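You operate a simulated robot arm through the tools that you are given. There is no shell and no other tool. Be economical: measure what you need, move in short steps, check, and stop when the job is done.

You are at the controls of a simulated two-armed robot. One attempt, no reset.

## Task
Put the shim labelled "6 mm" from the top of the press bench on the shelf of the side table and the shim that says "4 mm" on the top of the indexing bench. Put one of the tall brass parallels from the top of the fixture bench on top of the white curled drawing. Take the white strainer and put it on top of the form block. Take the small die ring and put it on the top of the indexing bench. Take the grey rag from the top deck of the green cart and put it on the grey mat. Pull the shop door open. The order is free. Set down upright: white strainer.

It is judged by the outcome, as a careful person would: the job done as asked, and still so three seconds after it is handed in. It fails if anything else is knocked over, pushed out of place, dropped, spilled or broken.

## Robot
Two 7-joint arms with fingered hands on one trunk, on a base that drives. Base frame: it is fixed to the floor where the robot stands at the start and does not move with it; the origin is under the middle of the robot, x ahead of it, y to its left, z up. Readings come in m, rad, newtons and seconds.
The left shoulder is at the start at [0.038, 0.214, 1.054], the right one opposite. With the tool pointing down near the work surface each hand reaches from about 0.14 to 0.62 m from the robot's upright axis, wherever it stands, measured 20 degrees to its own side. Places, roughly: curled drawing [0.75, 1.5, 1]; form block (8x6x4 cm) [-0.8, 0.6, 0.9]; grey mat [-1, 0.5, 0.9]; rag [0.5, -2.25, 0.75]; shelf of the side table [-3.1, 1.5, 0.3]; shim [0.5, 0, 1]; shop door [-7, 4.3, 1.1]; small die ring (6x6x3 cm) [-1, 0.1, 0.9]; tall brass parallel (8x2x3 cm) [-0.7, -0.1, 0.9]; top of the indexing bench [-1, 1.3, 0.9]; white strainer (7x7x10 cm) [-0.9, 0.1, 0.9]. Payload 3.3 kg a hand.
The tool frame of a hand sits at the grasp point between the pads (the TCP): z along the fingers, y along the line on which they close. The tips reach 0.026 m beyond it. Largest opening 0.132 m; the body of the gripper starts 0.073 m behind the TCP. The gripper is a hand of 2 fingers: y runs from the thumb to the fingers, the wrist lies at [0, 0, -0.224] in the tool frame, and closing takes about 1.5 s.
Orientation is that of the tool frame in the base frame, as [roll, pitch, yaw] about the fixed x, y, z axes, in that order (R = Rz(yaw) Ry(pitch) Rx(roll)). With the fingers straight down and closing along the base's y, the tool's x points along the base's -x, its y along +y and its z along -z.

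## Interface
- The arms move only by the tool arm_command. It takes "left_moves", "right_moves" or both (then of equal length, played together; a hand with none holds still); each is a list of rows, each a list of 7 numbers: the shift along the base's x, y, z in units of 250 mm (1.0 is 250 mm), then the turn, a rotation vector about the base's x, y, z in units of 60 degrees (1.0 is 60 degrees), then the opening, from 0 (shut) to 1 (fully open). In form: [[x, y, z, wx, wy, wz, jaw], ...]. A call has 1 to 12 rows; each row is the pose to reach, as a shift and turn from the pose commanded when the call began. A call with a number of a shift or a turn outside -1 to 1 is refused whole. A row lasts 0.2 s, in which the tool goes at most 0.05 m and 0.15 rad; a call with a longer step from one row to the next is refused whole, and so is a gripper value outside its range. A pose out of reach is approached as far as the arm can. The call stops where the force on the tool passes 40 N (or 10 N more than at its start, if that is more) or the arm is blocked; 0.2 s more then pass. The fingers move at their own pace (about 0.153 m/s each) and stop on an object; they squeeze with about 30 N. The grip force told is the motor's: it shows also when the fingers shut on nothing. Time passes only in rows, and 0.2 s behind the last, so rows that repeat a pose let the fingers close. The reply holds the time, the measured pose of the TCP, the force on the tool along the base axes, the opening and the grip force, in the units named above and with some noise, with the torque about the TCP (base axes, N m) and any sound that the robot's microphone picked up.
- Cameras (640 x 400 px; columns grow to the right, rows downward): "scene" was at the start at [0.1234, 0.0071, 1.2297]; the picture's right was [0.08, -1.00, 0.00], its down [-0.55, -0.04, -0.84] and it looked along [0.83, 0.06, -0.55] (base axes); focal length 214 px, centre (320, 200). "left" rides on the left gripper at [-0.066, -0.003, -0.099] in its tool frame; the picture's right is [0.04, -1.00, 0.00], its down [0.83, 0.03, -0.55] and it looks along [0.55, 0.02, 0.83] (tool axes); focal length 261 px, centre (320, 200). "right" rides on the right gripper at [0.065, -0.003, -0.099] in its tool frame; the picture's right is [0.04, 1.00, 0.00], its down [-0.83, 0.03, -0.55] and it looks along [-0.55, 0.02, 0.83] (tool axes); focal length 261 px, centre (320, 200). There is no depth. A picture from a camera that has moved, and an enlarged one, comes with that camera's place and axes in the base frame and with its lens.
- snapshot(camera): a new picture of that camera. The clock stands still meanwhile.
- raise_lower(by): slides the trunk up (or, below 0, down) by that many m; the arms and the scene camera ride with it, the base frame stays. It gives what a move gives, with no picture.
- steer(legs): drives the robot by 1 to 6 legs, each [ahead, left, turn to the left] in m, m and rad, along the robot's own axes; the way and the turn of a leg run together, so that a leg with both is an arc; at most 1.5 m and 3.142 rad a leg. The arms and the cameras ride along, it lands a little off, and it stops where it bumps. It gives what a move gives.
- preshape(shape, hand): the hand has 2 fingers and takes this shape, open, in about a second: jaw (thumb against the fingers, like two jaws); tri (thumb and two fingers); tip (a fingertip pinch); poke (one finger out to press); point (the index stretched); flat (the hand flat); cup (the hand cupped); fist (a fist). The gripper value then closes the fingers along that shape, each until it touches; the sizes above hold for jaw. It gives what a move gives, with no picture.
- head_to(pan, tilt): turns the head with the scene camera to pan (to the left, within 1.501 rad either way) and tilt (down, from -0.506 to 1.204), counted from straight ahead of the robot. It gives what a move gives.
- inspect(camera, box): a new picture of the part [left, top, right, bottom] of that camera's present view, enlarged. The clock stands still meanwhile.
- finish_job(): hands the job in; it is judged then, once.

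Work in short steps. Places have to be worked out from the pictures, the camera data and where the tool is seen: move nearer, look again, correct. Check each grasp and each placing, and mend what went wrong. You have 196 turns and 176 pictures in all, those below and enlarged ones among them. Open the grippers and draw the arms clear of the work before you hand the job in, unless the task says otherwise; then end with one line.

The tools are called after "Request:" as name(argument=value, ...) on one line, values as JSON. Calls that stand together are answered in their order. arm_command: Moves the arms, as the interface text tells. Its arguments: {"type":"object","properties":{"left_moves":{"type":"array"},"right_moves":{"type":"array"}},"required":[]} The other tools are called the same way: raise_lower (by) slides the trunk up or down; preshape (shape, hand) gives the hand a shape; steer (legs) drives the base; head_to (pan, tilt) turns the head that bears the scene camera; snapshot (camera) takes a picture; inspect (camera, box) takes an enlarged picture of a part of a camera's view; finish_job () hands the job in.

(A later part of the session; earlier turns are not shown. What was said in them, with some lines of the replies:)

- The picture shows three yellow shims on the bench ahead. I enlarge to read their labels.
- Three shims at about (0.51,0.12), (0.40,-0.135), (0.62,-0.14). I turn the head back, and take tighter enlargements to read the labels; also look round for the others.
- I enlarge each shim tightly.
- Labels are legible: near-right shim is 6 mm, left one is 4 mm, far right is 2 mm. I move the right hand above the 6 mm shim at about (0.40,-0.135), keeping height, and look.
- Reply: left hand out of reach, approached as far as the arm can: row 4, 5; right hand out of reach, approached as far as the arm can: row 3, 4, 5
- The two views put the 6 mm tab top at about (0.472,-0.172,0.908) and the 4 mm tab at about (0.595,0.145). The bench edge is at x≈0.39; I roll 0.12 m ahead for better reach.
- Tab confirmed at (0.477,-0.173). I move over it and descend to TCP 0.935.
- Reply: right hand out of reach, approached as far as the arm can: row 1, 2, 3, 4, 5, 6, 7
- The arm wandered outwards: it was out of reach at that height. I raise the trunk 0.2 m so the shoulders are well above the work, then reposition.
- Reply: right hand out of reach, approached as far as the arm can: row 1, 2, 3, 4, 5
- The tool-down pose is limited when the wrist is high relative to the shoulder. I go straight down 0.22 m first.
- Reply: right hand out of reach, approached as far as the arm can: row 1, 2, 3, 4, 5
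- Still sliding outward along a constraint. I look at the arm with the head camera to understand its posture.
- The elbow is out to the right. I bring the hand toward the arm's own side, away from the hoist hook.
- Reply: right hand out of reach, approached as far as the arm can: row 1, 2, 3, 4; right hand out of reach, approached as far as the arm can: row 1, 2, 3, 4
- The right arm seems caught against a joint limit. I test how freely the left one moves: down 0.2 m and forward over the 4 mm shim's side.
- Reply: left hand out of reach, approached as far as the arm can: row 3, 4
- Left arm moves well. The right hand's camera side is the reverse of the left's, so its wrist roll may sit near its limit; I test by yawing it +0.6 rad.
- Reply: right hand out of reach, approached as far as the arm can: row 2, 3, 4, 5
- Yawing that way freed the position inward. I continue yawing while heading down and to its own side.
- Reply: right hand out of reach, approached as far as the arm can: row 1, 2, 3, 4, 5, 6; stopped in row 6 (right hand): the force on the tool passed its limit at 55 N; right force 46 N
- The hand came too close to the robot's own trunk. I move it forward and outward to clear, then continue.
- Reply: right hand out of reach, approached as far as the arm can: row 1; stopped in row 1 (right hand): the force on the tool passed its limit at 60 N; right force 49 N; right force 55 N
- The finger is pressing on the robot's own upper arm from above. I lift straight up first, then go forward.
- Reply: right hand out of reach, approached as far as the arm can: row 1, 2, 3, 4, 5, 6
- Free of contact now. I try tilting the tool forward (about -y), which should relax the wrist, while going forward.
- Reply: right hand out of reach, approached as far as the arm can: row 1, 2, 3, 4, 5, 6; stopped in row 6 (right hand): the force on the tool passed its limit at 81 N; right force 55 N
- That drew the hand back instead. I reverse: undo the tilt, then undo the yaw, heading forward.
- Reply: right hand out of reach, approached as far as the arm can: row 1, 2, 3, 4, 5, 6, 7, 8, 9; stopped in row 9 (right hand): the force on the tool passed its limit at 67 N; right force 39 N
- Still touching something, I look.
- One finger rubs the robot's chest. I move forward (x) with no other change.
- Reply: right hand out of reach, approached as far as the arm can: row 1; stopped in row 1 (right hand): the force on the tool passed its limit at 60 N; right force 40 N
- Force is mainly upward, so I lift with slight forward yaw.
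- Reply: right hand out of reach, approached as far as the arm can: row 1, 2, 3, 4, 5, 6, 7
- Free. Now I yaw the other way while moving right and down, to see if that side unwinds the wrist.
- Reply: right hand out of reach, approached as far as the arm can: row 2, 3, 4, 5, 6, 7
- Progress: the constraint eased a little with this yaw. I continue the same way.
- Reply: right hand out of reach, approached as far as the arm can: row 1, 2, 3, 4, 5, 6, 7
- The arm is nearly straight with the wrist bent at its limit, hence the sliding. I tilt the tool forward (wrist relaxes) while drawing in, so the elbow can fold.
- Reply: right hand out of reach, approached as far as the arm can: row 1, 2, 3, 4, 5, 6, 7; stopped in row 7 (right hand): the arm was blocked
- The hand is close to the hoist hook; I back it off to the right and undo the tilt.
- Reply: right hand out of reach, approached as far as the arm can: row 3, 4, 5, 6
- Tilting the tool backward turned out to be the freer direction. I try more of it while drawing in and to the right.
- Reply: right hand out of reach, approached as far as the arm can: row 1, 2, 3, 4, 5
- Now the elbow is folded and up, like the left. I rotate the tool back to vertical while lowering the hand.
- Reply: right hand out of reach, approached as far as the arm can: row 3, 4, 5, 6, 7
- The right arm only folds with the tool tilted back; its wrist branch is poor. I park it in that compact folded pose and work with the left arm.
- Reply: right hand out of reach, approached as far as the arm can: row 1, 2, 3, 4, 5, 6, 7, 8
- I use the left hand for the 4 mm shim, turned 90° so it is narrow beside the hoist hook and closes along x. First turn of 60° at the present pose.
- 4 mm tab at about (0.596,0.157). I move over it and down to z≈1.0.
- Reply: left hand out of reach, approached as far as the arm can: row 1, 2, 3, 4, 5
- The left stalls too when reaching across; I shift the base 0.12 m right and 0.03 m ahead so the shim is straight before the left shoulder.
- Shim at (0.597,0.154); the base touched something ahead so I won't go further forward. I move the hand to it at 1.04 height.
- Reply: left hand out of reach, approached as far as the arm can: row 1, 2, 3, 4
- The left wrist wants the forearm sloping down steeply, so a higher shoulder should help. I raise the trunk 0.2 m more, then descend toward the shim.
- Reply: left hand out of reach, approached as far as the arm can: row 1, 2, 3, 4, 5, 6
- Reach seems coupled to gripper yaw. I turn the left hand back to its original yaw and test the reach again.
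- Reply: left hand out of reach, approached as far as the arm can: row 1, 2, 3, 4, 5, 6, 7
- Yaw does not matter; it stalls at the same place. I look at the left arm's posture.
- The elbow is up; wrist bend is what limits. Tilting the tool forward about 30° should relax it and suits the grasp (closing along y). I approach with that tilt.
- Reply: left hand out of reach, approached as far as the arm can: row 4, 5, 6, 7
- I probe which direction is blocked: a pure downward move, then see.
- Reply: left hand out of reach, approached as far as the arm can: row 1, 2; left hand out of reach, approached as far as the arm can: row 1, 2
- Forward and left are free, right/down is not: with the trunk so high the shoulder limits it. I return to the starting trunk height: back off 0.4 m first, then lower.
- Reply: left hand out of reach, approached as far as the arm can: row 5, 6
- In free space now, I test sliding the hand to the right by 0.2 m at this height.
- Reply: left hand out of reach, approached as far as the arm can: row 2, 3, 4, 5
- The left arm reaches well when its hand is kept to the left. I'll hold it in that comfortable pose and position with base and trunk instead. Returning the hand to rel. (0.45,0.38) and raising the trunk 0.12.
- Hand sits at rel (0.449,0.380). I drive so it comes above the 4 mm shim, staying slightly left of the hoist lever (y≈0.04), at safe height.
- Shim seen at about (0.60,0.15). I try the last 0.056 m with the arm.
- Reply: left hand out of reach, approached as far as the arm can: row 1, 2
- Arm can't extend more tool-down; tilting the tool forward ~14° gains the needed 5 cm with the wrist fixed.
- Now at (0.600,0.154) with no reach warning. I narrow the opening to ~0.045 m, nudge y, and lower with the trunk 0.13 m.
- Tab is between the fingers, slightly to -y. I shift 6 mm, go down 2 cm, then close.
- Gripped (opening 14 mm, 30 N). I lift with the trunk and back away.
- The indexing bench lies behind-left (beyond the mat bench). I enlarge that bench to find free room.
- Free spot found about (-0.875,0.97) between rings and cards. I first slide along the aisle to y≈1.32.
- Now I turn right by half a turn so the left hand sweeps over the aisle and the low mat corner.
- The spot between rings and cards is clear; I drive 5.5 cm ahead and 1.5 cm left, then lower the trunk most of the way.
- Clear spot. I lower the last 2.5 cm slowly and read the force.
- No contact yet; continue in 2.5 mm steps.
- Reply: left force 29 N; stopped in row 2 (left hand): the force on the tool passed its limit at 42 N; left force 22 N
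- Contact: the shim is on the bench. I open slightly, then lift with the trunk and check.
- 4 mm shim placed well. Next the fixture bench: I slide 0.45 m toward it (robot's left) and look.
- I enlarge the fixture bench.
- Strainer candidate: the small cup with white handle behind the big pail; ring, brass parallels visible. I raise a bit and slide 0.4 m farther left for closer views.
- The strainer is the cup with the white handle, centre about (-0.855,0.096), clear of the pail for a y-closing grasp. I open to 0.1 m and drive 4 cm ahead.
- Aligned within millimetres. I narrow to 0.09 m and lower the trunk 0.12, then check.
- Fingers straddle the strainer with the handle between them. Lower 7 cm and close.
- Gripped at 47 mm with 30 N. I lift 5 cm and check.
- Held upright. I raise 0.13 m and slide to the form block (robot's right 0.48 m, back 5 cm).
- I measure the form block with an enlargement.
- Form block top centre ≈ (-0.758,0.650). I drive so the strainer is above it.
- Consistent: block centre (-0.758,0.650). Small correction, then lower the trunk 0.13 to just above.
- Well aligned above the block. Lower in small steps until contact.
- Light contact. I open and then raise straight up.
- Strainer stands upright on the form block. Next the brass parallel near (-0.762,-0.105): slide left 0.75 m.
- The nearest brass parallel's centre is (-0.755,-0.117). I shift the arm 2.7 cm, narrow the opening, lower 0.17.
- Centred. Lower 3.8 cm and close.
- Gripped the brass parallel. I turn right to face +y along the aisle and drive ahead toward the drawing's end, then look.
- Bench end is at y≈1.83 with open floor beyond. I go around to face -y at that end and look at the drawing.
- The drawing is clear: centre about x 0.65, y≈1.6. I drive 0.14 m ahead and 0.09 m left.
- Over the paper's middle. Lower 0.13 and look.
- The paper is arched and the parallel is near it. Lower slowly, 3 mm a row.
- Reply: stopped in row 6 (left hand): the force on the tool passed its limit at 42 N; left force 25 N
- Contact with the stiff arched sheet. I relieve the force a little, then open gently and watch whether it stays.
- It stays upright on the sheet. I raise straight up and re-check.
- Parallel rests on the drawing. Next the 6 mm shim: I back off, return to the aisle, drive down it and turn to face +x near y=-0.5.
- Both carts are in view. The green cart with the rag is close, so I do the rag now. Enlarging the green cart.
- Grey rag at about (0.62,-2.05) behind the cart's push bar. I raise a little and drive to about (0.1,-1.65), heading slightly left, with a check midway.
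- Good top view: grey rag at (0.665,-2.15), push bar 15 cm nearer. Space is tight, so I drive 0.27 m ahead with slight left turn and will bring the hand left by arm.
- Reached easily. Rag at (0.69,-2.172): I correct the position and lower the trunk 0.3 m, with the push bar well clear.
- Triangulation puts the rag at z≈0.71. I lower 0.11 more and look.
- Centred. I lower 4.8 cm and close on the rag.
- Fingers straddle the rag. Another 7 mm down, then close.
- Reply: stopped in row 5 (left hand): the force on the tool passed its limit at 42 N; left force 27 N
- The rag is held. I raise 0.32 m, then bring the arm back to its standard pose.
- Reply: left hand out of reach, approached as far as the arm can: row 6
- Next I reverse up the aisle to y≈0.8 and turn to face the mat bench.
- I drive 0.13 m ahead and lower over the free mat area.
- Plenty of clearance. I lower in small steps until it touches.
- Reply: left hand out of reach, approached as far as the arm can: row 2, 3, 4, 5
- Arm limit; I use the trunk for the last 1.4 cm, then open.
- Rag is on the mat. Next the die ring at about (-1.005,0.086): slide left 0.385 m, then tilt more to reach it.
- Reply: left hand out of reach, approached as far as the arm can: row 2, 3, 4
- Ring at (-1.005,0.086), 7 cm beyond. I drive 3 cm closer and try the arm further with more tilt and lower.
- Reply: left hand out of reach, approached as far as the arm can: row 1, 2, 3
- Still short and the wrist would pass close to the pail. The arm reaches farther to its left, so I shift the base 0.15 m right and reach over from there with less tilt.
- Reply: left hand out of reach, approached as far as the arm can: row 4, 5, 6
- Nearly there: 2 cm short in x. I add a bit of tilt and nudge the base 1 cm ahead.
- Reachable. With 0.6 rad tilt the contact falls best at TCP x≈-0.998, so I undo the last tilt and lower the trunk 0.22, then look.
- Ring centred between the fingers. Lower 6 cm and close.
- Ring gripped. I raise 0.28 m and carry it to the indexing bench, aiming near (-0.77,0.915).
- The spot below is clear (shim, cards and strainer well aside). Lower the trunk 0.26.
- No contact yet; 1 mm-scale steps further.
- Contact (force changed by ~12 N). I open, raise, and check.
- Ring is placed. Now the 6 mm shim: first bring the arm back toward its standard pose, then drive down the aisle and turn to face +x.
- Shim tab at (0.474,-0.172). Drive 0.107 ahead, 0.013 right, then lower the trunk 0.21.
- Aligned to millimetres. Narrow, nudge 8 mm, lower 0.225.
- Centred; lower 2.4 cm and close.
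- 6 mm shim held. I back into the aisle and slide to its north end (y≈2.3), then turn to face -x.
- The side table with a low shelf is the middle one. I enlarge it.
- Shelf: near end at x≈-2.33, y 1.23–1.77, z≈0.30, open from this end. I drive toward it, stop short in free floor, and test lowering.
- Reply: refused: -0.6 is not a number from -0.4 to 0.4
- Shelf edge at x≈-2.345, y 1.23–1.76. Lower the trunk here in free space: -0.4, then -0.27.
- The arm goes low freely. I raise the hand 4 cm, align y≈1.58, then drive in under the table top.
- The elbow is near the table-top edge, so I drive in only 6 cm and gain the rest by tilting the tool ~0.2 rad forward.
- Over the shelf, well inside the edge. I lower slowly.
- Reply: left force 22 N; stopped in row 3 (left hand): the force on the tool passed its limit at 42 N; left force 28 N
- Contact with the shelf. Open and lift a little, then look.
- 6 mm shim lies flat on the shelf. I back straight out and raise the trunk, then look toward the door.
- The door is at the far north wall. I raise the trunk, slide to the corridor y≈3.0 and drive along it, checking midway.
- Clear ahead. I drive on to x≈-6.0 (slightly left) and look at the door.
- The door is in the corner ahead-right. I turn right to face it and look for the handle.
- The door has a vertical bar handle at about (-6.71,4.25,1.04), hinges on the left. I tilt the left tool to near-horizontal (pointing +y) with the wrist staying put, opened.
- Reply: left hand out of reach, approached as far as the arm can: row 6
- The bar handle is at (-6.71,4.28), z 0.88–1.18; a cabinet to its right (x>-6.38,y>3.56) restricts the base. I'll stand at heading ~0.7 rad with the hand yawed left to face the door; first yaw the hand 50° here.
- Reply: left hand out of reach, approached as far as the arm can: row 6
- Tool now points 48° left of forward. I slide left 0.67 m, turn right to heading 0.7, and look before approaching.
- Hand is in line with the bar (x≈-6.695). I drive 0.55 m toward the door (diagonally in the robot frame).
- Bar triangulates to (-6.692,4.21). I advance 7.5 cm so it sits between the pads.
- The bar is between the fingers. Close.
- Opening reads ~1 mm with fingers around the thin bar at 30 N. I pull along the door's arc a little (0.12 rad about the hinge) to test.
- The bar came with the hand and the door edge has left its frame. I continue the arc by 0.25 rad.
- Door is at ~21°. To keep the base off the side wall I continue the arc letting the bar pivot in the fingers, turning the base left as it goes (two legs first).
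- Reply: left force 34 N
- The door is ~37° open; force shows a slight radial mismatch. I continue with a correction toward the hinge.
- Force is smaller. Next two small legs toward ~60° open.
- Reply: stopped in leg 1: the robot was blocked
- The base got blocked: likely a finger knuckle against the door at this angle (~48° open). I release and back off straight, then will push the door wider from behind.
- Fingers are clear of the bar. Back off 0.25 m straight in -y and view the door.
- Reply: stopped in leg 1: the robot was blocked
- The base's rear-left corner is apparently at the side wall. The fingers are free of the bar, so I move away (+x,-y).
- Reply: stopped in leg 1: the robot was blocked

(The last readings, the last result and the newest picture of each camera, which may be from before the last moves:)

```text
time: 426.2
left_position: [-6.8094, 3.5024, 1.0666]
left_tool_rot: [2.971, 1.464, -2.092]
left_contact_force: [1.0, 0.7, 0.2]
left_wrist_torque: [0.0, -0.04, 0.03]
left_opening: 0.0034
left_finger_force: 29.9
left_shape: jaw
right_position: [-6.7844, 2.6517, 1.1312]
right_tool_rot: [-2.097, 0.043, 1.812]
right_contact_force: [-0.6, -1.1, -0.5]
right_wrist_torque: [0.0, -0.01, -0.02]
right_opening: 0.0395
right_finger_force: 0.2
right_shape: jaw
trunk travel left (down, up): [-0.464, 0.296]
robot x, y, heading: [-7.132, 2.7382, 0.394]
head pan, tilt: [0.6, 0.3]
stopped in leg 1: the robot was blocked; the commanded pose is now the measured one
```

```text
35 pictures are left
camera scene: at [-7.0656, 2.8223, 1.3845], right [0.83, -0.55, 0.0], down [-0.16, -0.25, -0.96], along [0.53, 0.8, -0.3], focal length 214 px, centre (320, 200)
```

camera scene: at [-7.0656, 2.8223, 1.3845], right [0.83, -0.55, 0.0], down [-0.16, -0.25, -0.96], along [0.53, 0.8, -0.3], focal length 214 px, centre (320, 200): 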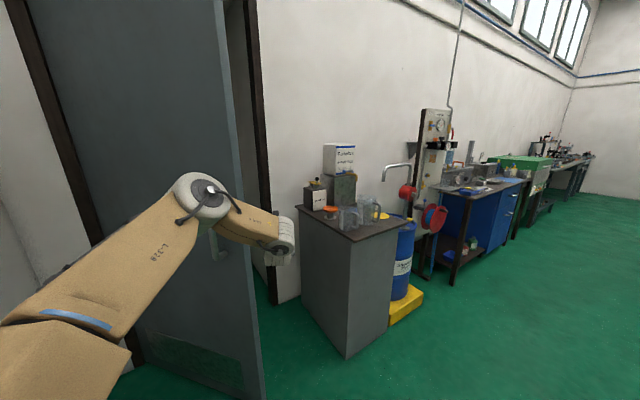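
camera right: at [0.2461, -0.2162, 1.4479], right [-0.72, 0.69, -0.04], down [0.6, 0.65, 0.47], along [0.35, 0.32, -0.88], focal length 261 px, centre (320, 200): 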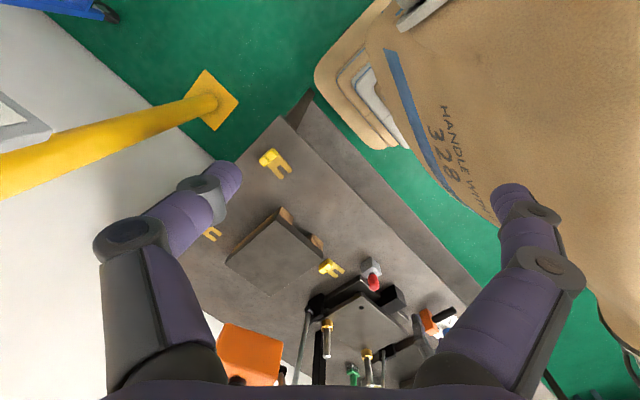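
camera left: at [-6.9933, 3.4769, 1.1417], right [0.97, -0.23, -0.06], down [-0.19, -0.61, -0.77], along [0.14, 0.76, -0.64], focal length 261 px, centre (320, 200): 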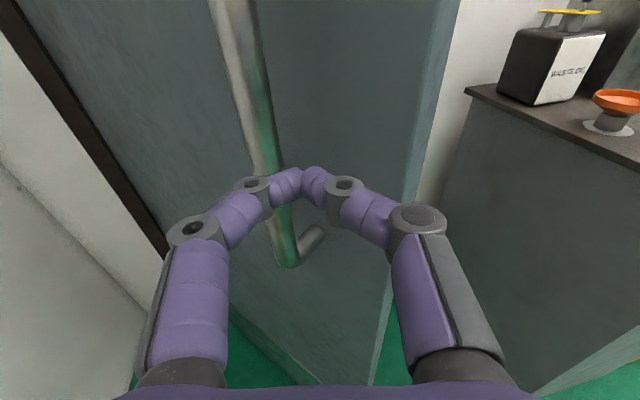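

Something at the rear-right (a low bench by the west wall) blocks. I drive forward 0.25 m to get clear and look back.

Request:
steer(legs=[[0.3, 0, 0]])

Request:
head_to(pan=0.55, tilt=0.3)

Request:
snapshot(camera="scene")

```text
time: 428.2
left_position: [-6.5344, 3.6203, 1.0645]
left_tool_rot: [2.983, 1.464, -2.075]
left_contact_force: [0.3, -0.3, -0.1]
left_wrist_torque: [0.02, 0.01, 0.04]
left_opening: 0.0034
left_finger_force: 29.9
left_shape: jaw
right_position: [-6.5047, 2.7706, 1.1309]
right_tool_rot: [-2.097, 0.046, 1.818]
right_contact_force: [-0.9, -0.6, -0.2]
right_wrist_torque: [-0.01, 0.04, -0.01]
right_opening: 0.0396
right_finger_force: 0.1
right_shape: jaw
trunk travel left (down, up): [-0.464, 0.296]
robot x, y, heading: [-6.8556, 2.8533, 0.398]
head pan, tilt: [0.6, 0.3]
```

```text
time: 428.9
left_position: [-6.5351, 3.6219, 1.066]
left_tool_rot: [2.987, 1.465, -2.069]
left_contact_force: [0.5, 0.5, 0.9]
left_wrist_torque: [0.01, 0.01, 0.0]
left_opening: 0.0036
left_finger_force: 30.3
left_shape: jaw
right_position: [-6.5063, 2.7689, 1.1318]
right_tool_rot: [-2.1, 0.043, 1.817]
right_contact_force: [-0.8, 0.0, 0.5]
right_wrist_torque: [0.01, 0.0, 0.01]
right_opening: 0.0399
right_finger_force: 0.0
right_shape: jaw
trunk travel left (down, up): [-0.464, 0.296]
robot x, y, heading: [-6.8566, 2.8535, 0.393]
head pan, tilt: [0.55, 0.3]
```

```text
34 pictures are left
camera scene: at [-6.7847, 2.9366, 1.3845], right [0.81, -0.59, 0.0], down [-0.17, -0.24, -0.96], along [0.56, 0.77, -0.3], focal length 214 px, centre (320, 200)
```

scene: 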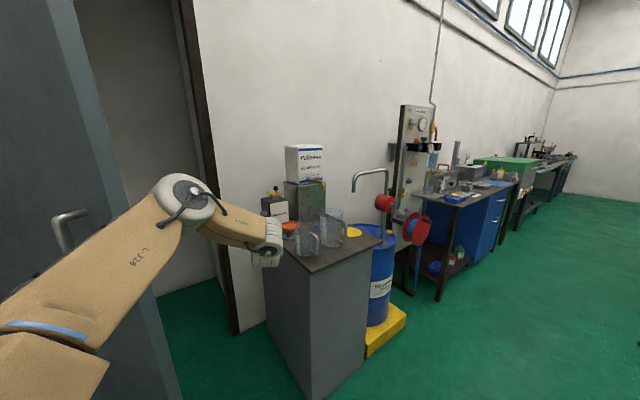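

The hand is now to the right of the door's free edge (≈(-6.88,3.66)). I step 8 cm toward the wall and turn left to push the door edge open with the closed hand.

Request:
steer(legs=[[0.03, 0.075, 0], [0, 0, 0.45]])

Request:
snapshot(camera="scene")

Request:
snapshot(camera="left")

```text
time: 431.2
left_position: [-6.8713, 3.762, 1.0641]
left_tool_rot: [3.023, 1.46, -1.626]
left_contact_force: [0.1, 0.1, 0.4]
left_wrist_torque: [-0.02, -0.02, -0.03]
left_opening: 0.0032
left_finger_force: 29.5
left_shape: jaw
right_position: [-6.5028, 2.9995, 1.131]
right_tool_rot: [-2.097, 0.043, 2.241]
right_contact_force: [-0.6, 0.4, 0.2]
right_wrist_torque: [0.02, -0.02, 0.01]
right_opening: 0.0401
right_finger_force: 0.0
right_shape: jaw
trunk travel left (down, up): [-0.464, 0.296]
robot x, y, heading: [-6.8545, 2.9348, 0.815]
head pan, tilt: [0.55, 0.3]
stopped in leg 2: the force on the tool passed its limit at 106 N (the readings are from after the stop); the commanded pose is now the measured one
```

```text
33 pictures are left
camera scene: at [-6.8252, 3.0398, 1.3845], right [0.98, -0.21, 0.0], down [-0.06, -0.29, -0.96], along [0.2, 0.93, -0.3], focal length 214 px, centre (320, 200)
```

scene: 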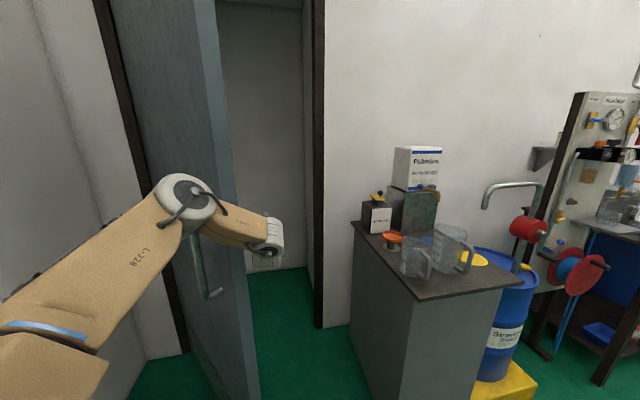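

```text
32 pictures are left
camera left: at [-6.8624, 3.6722, 1.1407], right [1.0, 0.06, -0.05], down [0.0, -0.64, -0.77], along [-0.08, 0.76, -0.64], focal length 261 px, centre (320, 200)
```

left: 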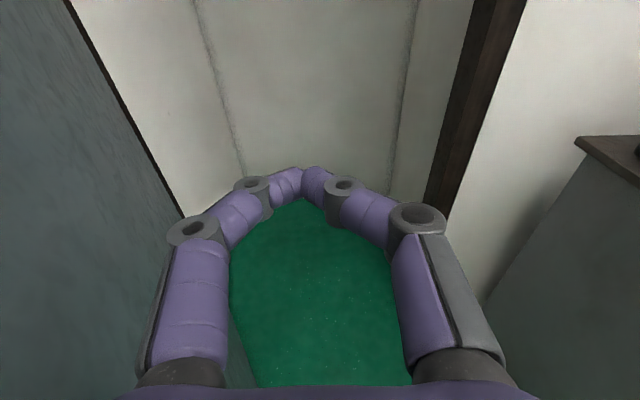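

The hand is inside the doorway, touching the door's back side; the base turn hit too hard. I push gently with the arm toward -x instead.

Request:
arm_command(left_moves=[[-0.04, 0, 0, 0, 0, 0, 0], [-0.08, 0, 0, 0, 0, 0, 0], [-0.13, 0, 0, 0, 0, 0, 0], [-0.18, 0, 0, 0, 0, 0, 0], [-0.23, 0, 0, 0, 0, 0, 0], [-0.28, 0, 0, 0, 0, 0, 0], [-0.33, -0.01, 0, 0, 0, 0, 0], [-0.38, -0.02, 0, 0, 0, 0, 0], [-0.43, -0.03, 0, 0, 0, 0, 0], [-0.48, -0.04, 0, 0, 0, 0, 0]])

Request:
snapshot(camera="left")

```text
time: 433.4
left_position: [-6.989, 3.7527, 1.0642]
left_tool_rot: [3.018, 1.459, -1.631]
left_contact_force: [-0.1, -0.3, 0.4]
left_wrist_torque: [-0.02, -0.01, -0.01]
left_opening: 0.0031
left_finger_force: 29.9
left_shape: jaw
right_position: [-6.5024, 3.0, 1.1314]
right_tool_rot: [-2.098, 0.043, 2.237]
right_contact_force: [0.4, 0.1, -0.4]
right_wrist_torque: [-0.04, 0.01, -0.03]
right_opening: 0.0398
right_finger_force: 0.0
right_shape: jaw
trunk travel left (down, up): [-0.464, 0.296]
robot x, y, heading: [-6.8563, 2.9347, 0.816]
head pan, tilt: [0.55, 0.3]
```

```text
31 pictures are left
camera left: at [-6.98, 3.6626, 1.1396], right [1.0, 0.06, -0.05], down [0.0, -0.64, -0.77], along [-0.08, 0.76, -0.64], focal length 261 px, centre (320, 200)
```

left: 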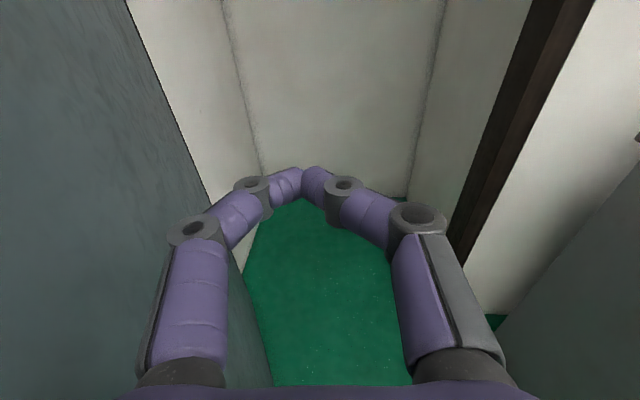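

The door moved freely with the push. Push on another 0.24 m.

Request:
arm_command(left_moves=[[-0.08, 0, 0, 0, 0, 0, 0], [-0.16, 0, 0, 0, 0, 0, 0], [-0.24, -0.01, 0, 0, 0, 0, 0], [-0.32, -0.02, 0, 0, 0, 0, 0], [-0.4, -0.03, 0, 0, 0, 0, 0], [-0.48, -0.04, 0, 0, 0, 0, 0], [-0.56, -0.06, 0, 0, 0, 0, 0], [-0.64, -0.08, 0, 0, 0, 0, 0], [-0.72, -0.1, 0, 0, 0, 0, 0], [-0.8, -0.12, 0, 0, 0, 0, 0], [-0.88, -0.14, 0, 0, 0, 0, 0]])

Request:
snapshot(camera="scene")

```text
time: 435.8
left_position: [-7.2122, 3.7189, 1.0662]
left_tool_rot: [3.025, 1.46, -1.623]
left_contact_force: [-0.3, 0.4, -0.4]
left_wrist_torque: [0.0, -0.01, 0.0]
left_opening: 0.0029
left_finger_force: 29.9
left_shape: jaw
right_position: [-6.5039, 3.001, 1.1311]
right_tool_rot: [-2.099, 0.046, 2.239]
right_contact_force: [0.0, 1.2, -0.7]
right_wrist_torque: [0.01, -0.02, 0.01]
right_opening: 0.0398
right_finger_force: 0.1
right_shape: jaw
trunk travel left (down, up): [-0.464, 0.296]
robot x, y, heading: [-6.8573, 2.9311, 0.814]
head pan, tilt: [0.55, 0.3]
```

```text
30 pictures are left
camera scene: at [-6.8255, 3.0403, 1.3845], right [0.98, -0.21, 0.0], down [-0.06, -0.29, -0.96], along [0.2, 0.93, -0.3], focal length 214 px, centre (320, 200)
```

scene: 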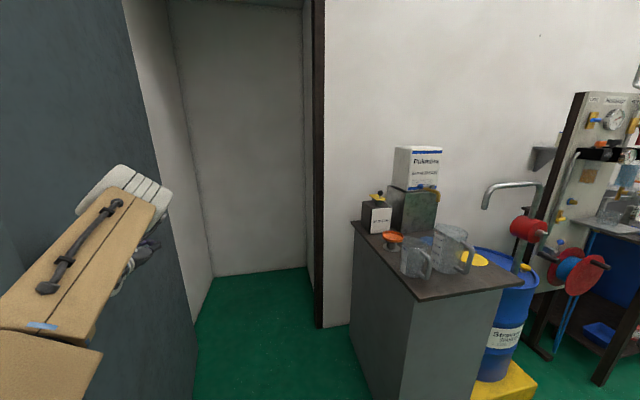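

The door is now wide open. I withdraw the hand along the reverse path, away from the door.

Request:
arm_command(left_moves=[[0.09, 0.01, 0, 0, 0, 0, 0], [0.18, 0.02, 0, 0, 0, 0, 0], [0.27, 0.03, 0, 0, 0, 0, 0], [0.36, 0.05, 0, 0, 0, 0, 0], [0.45, 0.07, 0, 0, 0, 0, 0], [0.54, 0.08, 0, 0, 0, 0, 0], [0.63, 0.1, 0, 0, 0, 0, 0], [0.72, 0.1, 0, 0, 0, 0, 0], [0.8, 0.1, 0, 0, 0, 0, 0], [0.88, 0.1, 0, 0, 0, 0, 0], [0.96, 0.1, 0, 0, 0, 0, 0]])

Request:
steer(legs=[[0, 0, -0.3], [0, -0.3, 0]])

Request:
head_to(pan=1.2, tilt=0.2)

Request:
snapshot(camera="scene")

```text
time: 438.2
left_position: [-6.971, 3.7425, 1.0668]
left_tool_rot: [3.022, 1.458, -1.623]
left_contact_force: [0.9, 0.1, 0.2]
left_wrist_torque: [-0.03, -0.04, 0.0]
left_opening: 0.0032
left_finger_force: 29.9
left_shape: jaw
right_position: [-6.5032, 3.0008, 1.1306]
right_tool_rot: [-2.097, 0.043, 2.239]
right_contact_force: [-0.4, -1.0, -0.7]
right_wrist_torque: [-0.01, -0.01, 0.03]
right_opening: 0.0398
right_finger_force: 0.0
right_shape: jaw
trunk travel left (down, up): [-0.464, 0.296]
robot x, y, heading: [-6.8581, 2.9379, 0.819]
head pan, tilt: [0.55, 0.3]
```

```text
time: 441.2
left_position: [-6.5739, 3.4708, 1.0674]
left_tool_rot: [3.018, 1.458, -1.938]
left_contact_force: [0.1, -0.5, -0.3]
left_wrist_torque: [0.01, 0.0, 0.0]
left_opening: 0.003
left_finger_force: 30.2
left_shape: jaw
right_position: [-6.3502, 2.6224, 1.1314]
right_tool_rot: [-2.097, 0.045, 1.933]
right_contact_force: [0.3, 0.3, 0.0]
right_wrist_torque: [-0.01, 0.03, 0.02]
right_opening: 0.0396
right_finger_force: 0.1
right_shape: jaw
trunk travel left (down, up): [-0.464, 0.296]
robot x, y, heading: [-6.7052, 2.6674, 0.505]
head pan, tilt: [0.55, 0.3]
```

```text
time: 442.3
left_position: [-6.5731, 3.4707, 1.0652]
left_tool_rot: [3.026, 1.459, -1.93]
left_contact_force: [0.3, -0.5, -1.2]
left_wrist_torque: [-0.01, -0.04, -0.03]
left_opening: 0.0032
left_finger_force: 30.4
left_shape: jaw
right_position: [-6.3509, 2.6224, 1.1312]
right_tool_rot: [-2.1, 0.044, 1.932]
right_contact_force: [0.2, -0.5, 0.7]
right_wrist_torque: [-0.02, -0.02, -0.01]
right_opening: 0.0398
right_finger_force: 0.1
right_shape: jaw
trunk travel left (down, up): [-0.464, 0.296]
robot x, y, heading: [-6.7085, 2.6666, 0.507]
head pan, tilt: [1.201, 0.201]
```

```text
29 pictures are left
camera scene: at [-6.7041, 2.7683, 1.3937], right [0.99, 0.14, 0.0], down [0.03, -0.2, -0.98], along [-0.13, 0.97, -0.2], focal length 214 px, centre (320, 200)
```

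scene: 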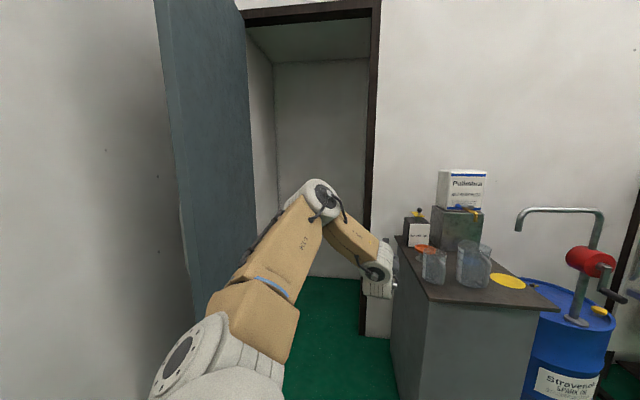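

The door stands open (~80°). I draw further away, turn right, and check the low bench by the west wall that the base may have brushed.

Request:
steer(legs=[[0.05, -0.15, 0], [0, 0, -1.0], [0, 0, -0.85]])

Request:
head_to(pan=-1.45, tilt=0.4)

Request:
snapshot(camera="scene")

```text
time: 448.5
left_position: [-5.8659, 2.1899, 1.0655]
left_tool_rot: [3.023, 1.459, 2.47]
left_contact_force: [-0.3, -0.1, 0.2]
left_wrist_torque: [-0.01, 0.01, -0.03]
left_opening: 0.0035
left_finger_force: 29.9
left_shape: jaw
right_position: [-6.7417, 2.238, 1.1309]
right_tool_rot: [-2.098, 0.044, 0.052]
right_contact_force: [-0.1, -0.1, 0.2]
right_wrist_torque: [-0.03, -0.01, 0.0]
right_opening: 0.0398
right_finger_force: 0.0
right_shape: jaw
trunk travel left (down, up): [-0.464, 0.296]
robot x, y, heading: [-6.5905, 2.5644, -1.378]
head pan, tilt: [1.201, 0.201]
```

```text
time: 450.9
left_position: [-5.8654, 2.191, 1.0666]
left_tool_rot: [3.025, 1.461, 2.47]
left_contact_force: [0.1, -0.5, 0.0]
left_wrist_torque: [0.02, 0.03, 0.01]
left_opening: 0.0032
left_finger_force: 30.0
left_shape: jaw
right_position: [-6.7412, 2.2373, 1.1307]
right_tool_rot: [-2.098, 0.042, 0.051]
right_contact_force: [-0.5, 0.3, -0.7]
right_wrist_torque: [-0.03, 0.0, 0.0]
right_opening: 0.04
right_finger_force: 0.0
right_shape: jaw
trunk travel left (down, up): [-0.464, 0.296]
robot x, y, heading: [-6.5908, 2.569, -1.375]
head pan, tilt: [-1.45, 0.4]
```

```text
28 pictures are left
camera scene: at [-6.6774, 2.5159, 1.3752], right [-0.31, 0.95, 0.0], down [0.37, 0.12, -0.92], along [-0.88, -0.29, -0.39], focal length 214 px, centre (320, 200)
```

scene: 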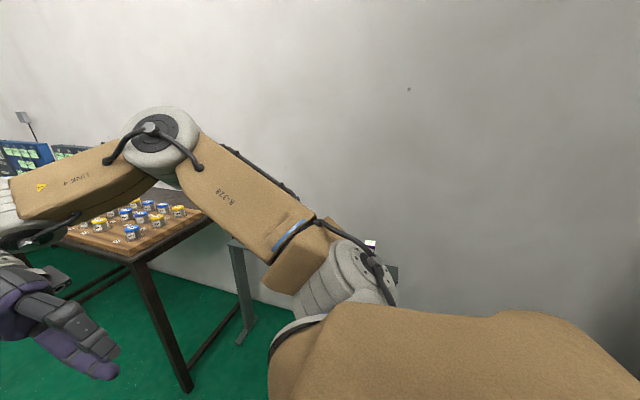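

The view is obstructed by the arm. I raise the trunk for clearance and turn right to face the west wall and see the rack.

Request:
raise_lower(by=0.28)

Request:
steer(legs=[[-0.1, 0.15, 0], [0, 0, -1.6]])

Request:
head_to(pan=-0.1, tilt=0.6)

Request:
snapshot(camera="scene")

```text
time: 453.7
left_position: [-5.8656, 2.1894, 1.3448]
left_tool_rot: [3.025, 1.458, 2.471]
left_contact_force: [0.0, 0.2, 0.0]
left_wrist_torque: [0.03, 0.03, -0.03]
left_opening: 0.0034
left_finger_force: 30.4
left_shape: jaw
right_position: [-6.7415, 2.2374, 1.4123]
right_tool_rot: [-2.097, 0.046, 0.052]
right_contact_force: [0.7, -1.2, 0.1]
right_wrist_torque: [0.02, -0.02, 0.0]
right_opening: 0.0396
right_finger_force: 0.0
right_shape: jaw
trunk travel left (down, up): [-0.744, 0.016]
robot x, y, heading: [-6.5901, 2.5595, -1.376]
head pan, tilt: [-1.45, 0.4]
```

```text
time: 459.1
left_position: [-6.8651, 1.9783, 1.3457]
left_tool_rot: [3.023, 1.459, 0.863]
left_contact_force: [-0.1, 0.3, 0.2]
left_wrist_torque: [0.01, 0.0, 0.0]
left_opening: 0.0031
left_finger_force: 29.9
left_shape: jaw
right_position: [-6.7867, 2.8525, 1.4108]
right_tool_rot: [-2.098, 0.044, -1.557]
right_contact_force: [-0.3, -0.8, -0.1]
right_wrist_torque: [0.02, 0.0, -0.01]
right_opening: 0.0399
right_finger_force: 0.0
right_shape: jaw
trunk travel left (down, up): [-0.744, 0.016]
robot x, y, heading: [-6.4617, 2.69, -2.981]
head pan, tilt: [-1.45, 0.4]
```

```text
time: 460.6
left_position: [-6.8653, 1.9791, 1.3457]
left_tool_rot: [3.026, 1.458, 0.865]
left_contact_force: [-0.2, -0.4, 1.0]
left_wrist_torque: [-0.01, 0.01, 0.0]
left_opening: 0.0034
left_finger_force: 29.6
left_shape: jaw
right_position: [-6.7848, 2.8509, 1.411]
right_tool_rot: [-2.098, 0.045, -1.555]
right_contact_force: [-0.2, 0.2, 0.3]
right_wrist_torque: [-0.01, 0.01, 0.01]
right_opening: 0.0398
right_finger_force: 0.0
right_shape: jaw
trunk travel left (down, up): [-0.744, 0.016]
robot x, y, heading: [-6.4643, 2.6882, -2.981]
head pan, tilt: [-0.099, 0.6]
```

```text
27 pictures are left
camera scene: at [-6.5656, 2.6827, 1.6373], right [-0.06, 1.0, 0.0], down [0.56, 0.03, -0.82], along [-0.82, -0.05, -0.57], focal length 214 px, centre (320, 200)
```

scene: 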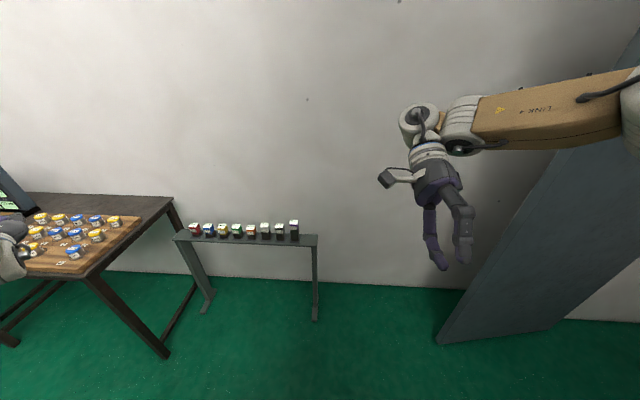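

I enlarge the rack to check its items.

Request:
inspect(camera="scene", box=[165, 205, 335, 325])

```text
3.33 times, centred on (250, 265) of scene
camera zoom: at [-6.5656, 2.6827, 1.6373], right [-0.06, 1.0, 0.0], down [0.56, 0.03, -0.82], along [-0.82, -0.05, -0.57], focal length 715 px, centre (553, -17)
```

zoom: 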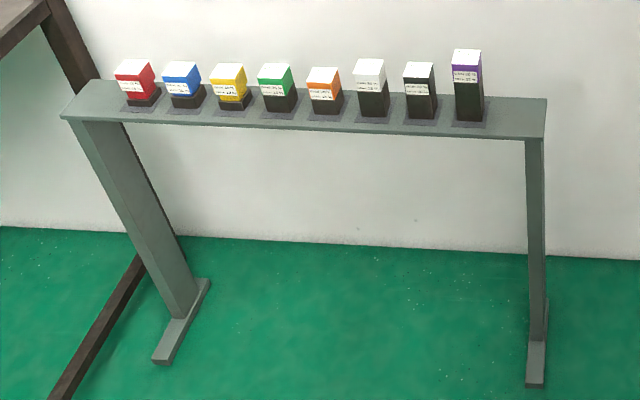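

The rack and its items stand undisturbed, and the door is open. I open both grippers in free air and hand in.

Request:
arm_command(left_moves=[[0, 0, 0, 0, 0, 0, 0.5], [0, 0, 0, 0, 0, 0, 1], [0, 0, 0, 0, 0, 0, 1]], right_moves=[[0, 0, 0, 0, 0, 0, 0.6], [0, 0, 0, 0, 0, 0, 1], [0, 0, 0, 0, 0, 0, 1]])

Request:
head_to(pan=-0.9, tilt=0.3)

Request:
snapshot(camera="scene")

```text
time: 461.4
left_position: [-6.8647, 1.9781, 1.345]
left_tool_rot: [3.023, 1.46, 0.861]
left_contact_force: [-0.2, 0.3, -0.7]
left_wrist_torque: [-0.01, -0.01, 0.02]
left_opening: 0.132
left_finger_force: 0.1
left_shape: jaw
right_position: [-6.785, 2.8513, 1.4108]
right_tool_rot: [-2.099, 0.045, -1.557]
right_contact_force: [-0.4, -0.3, 0.8]
right_wrist_torque: [-0.02, 0.03, -0.03]
right_opening: 0.132
right_finger_force: 0.1
right_shape: jaw
trunk travel left (down, up): [-0.744, 0.016]
robot x, y, heading: [-6.4644, 2.6919, -2.983]
head pan, tilt: [-0.099, 0.6]
```

```text
time: 462.5
left_position: [-6.8656, 1.9783, 1.3458]
left_tool_rot: [3.024, 1.458, 0.864]
left_contact_force: [-1.0, 0.9, 0.3]
left_wrist_torque: [-0.01, 0.0, 0.03]
left_opening: 0.1319
left_finger_force: 0.1
left_shape: jaw
right_position: [-6.7852, 2.8516, 1.4117]
right_tool_rot: [-2.098, 0.044, -1.558]
right_contact_force: [0.1, 0.6, -0.7]
right_wrist_torque: [0.0, 0.02, -0.03]
right_opening: 0.1319
right_finger_force: 0.0
right_shape: jaw
trunk travel left (down, up): [-0.744, 0.016]
robot x, y, heading: [-6.4657, 2.6882, -2.983]
head pan, tilt: [-0.901, 0.3]
```

```text
25 pictures are left
camera scene: at [-6.5463, 2.7508, 1.6648], right [0.67, 0.74, 0.0], down [0.22, -0.2, -0.96], along [-0.7, 0.64, -0.3], focal length 214 px, centre (320, 200)
```

scene: 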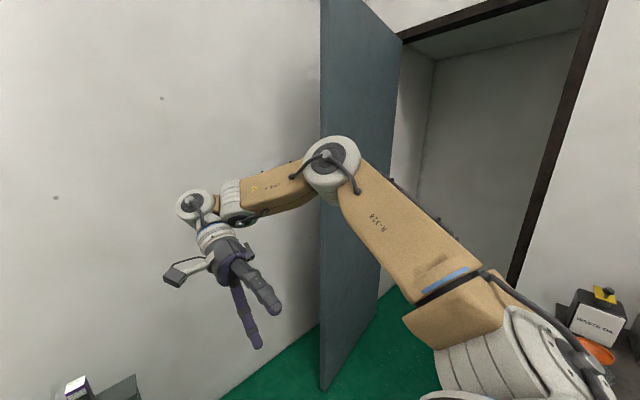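

The door stays wide open, the grippers are open and clear of everything. I hand the job in.

Request:
finish_job()

```text
The job is handed in.
```

I finished all seven parts of the task and handed the job in: both shims, the brass parallel, the upright strainer, the die ring and the rag are where you asked, and the shop door stands wide open. While opening the door, the base bumped a low rack by the west wall; its items were still upright when I checked.
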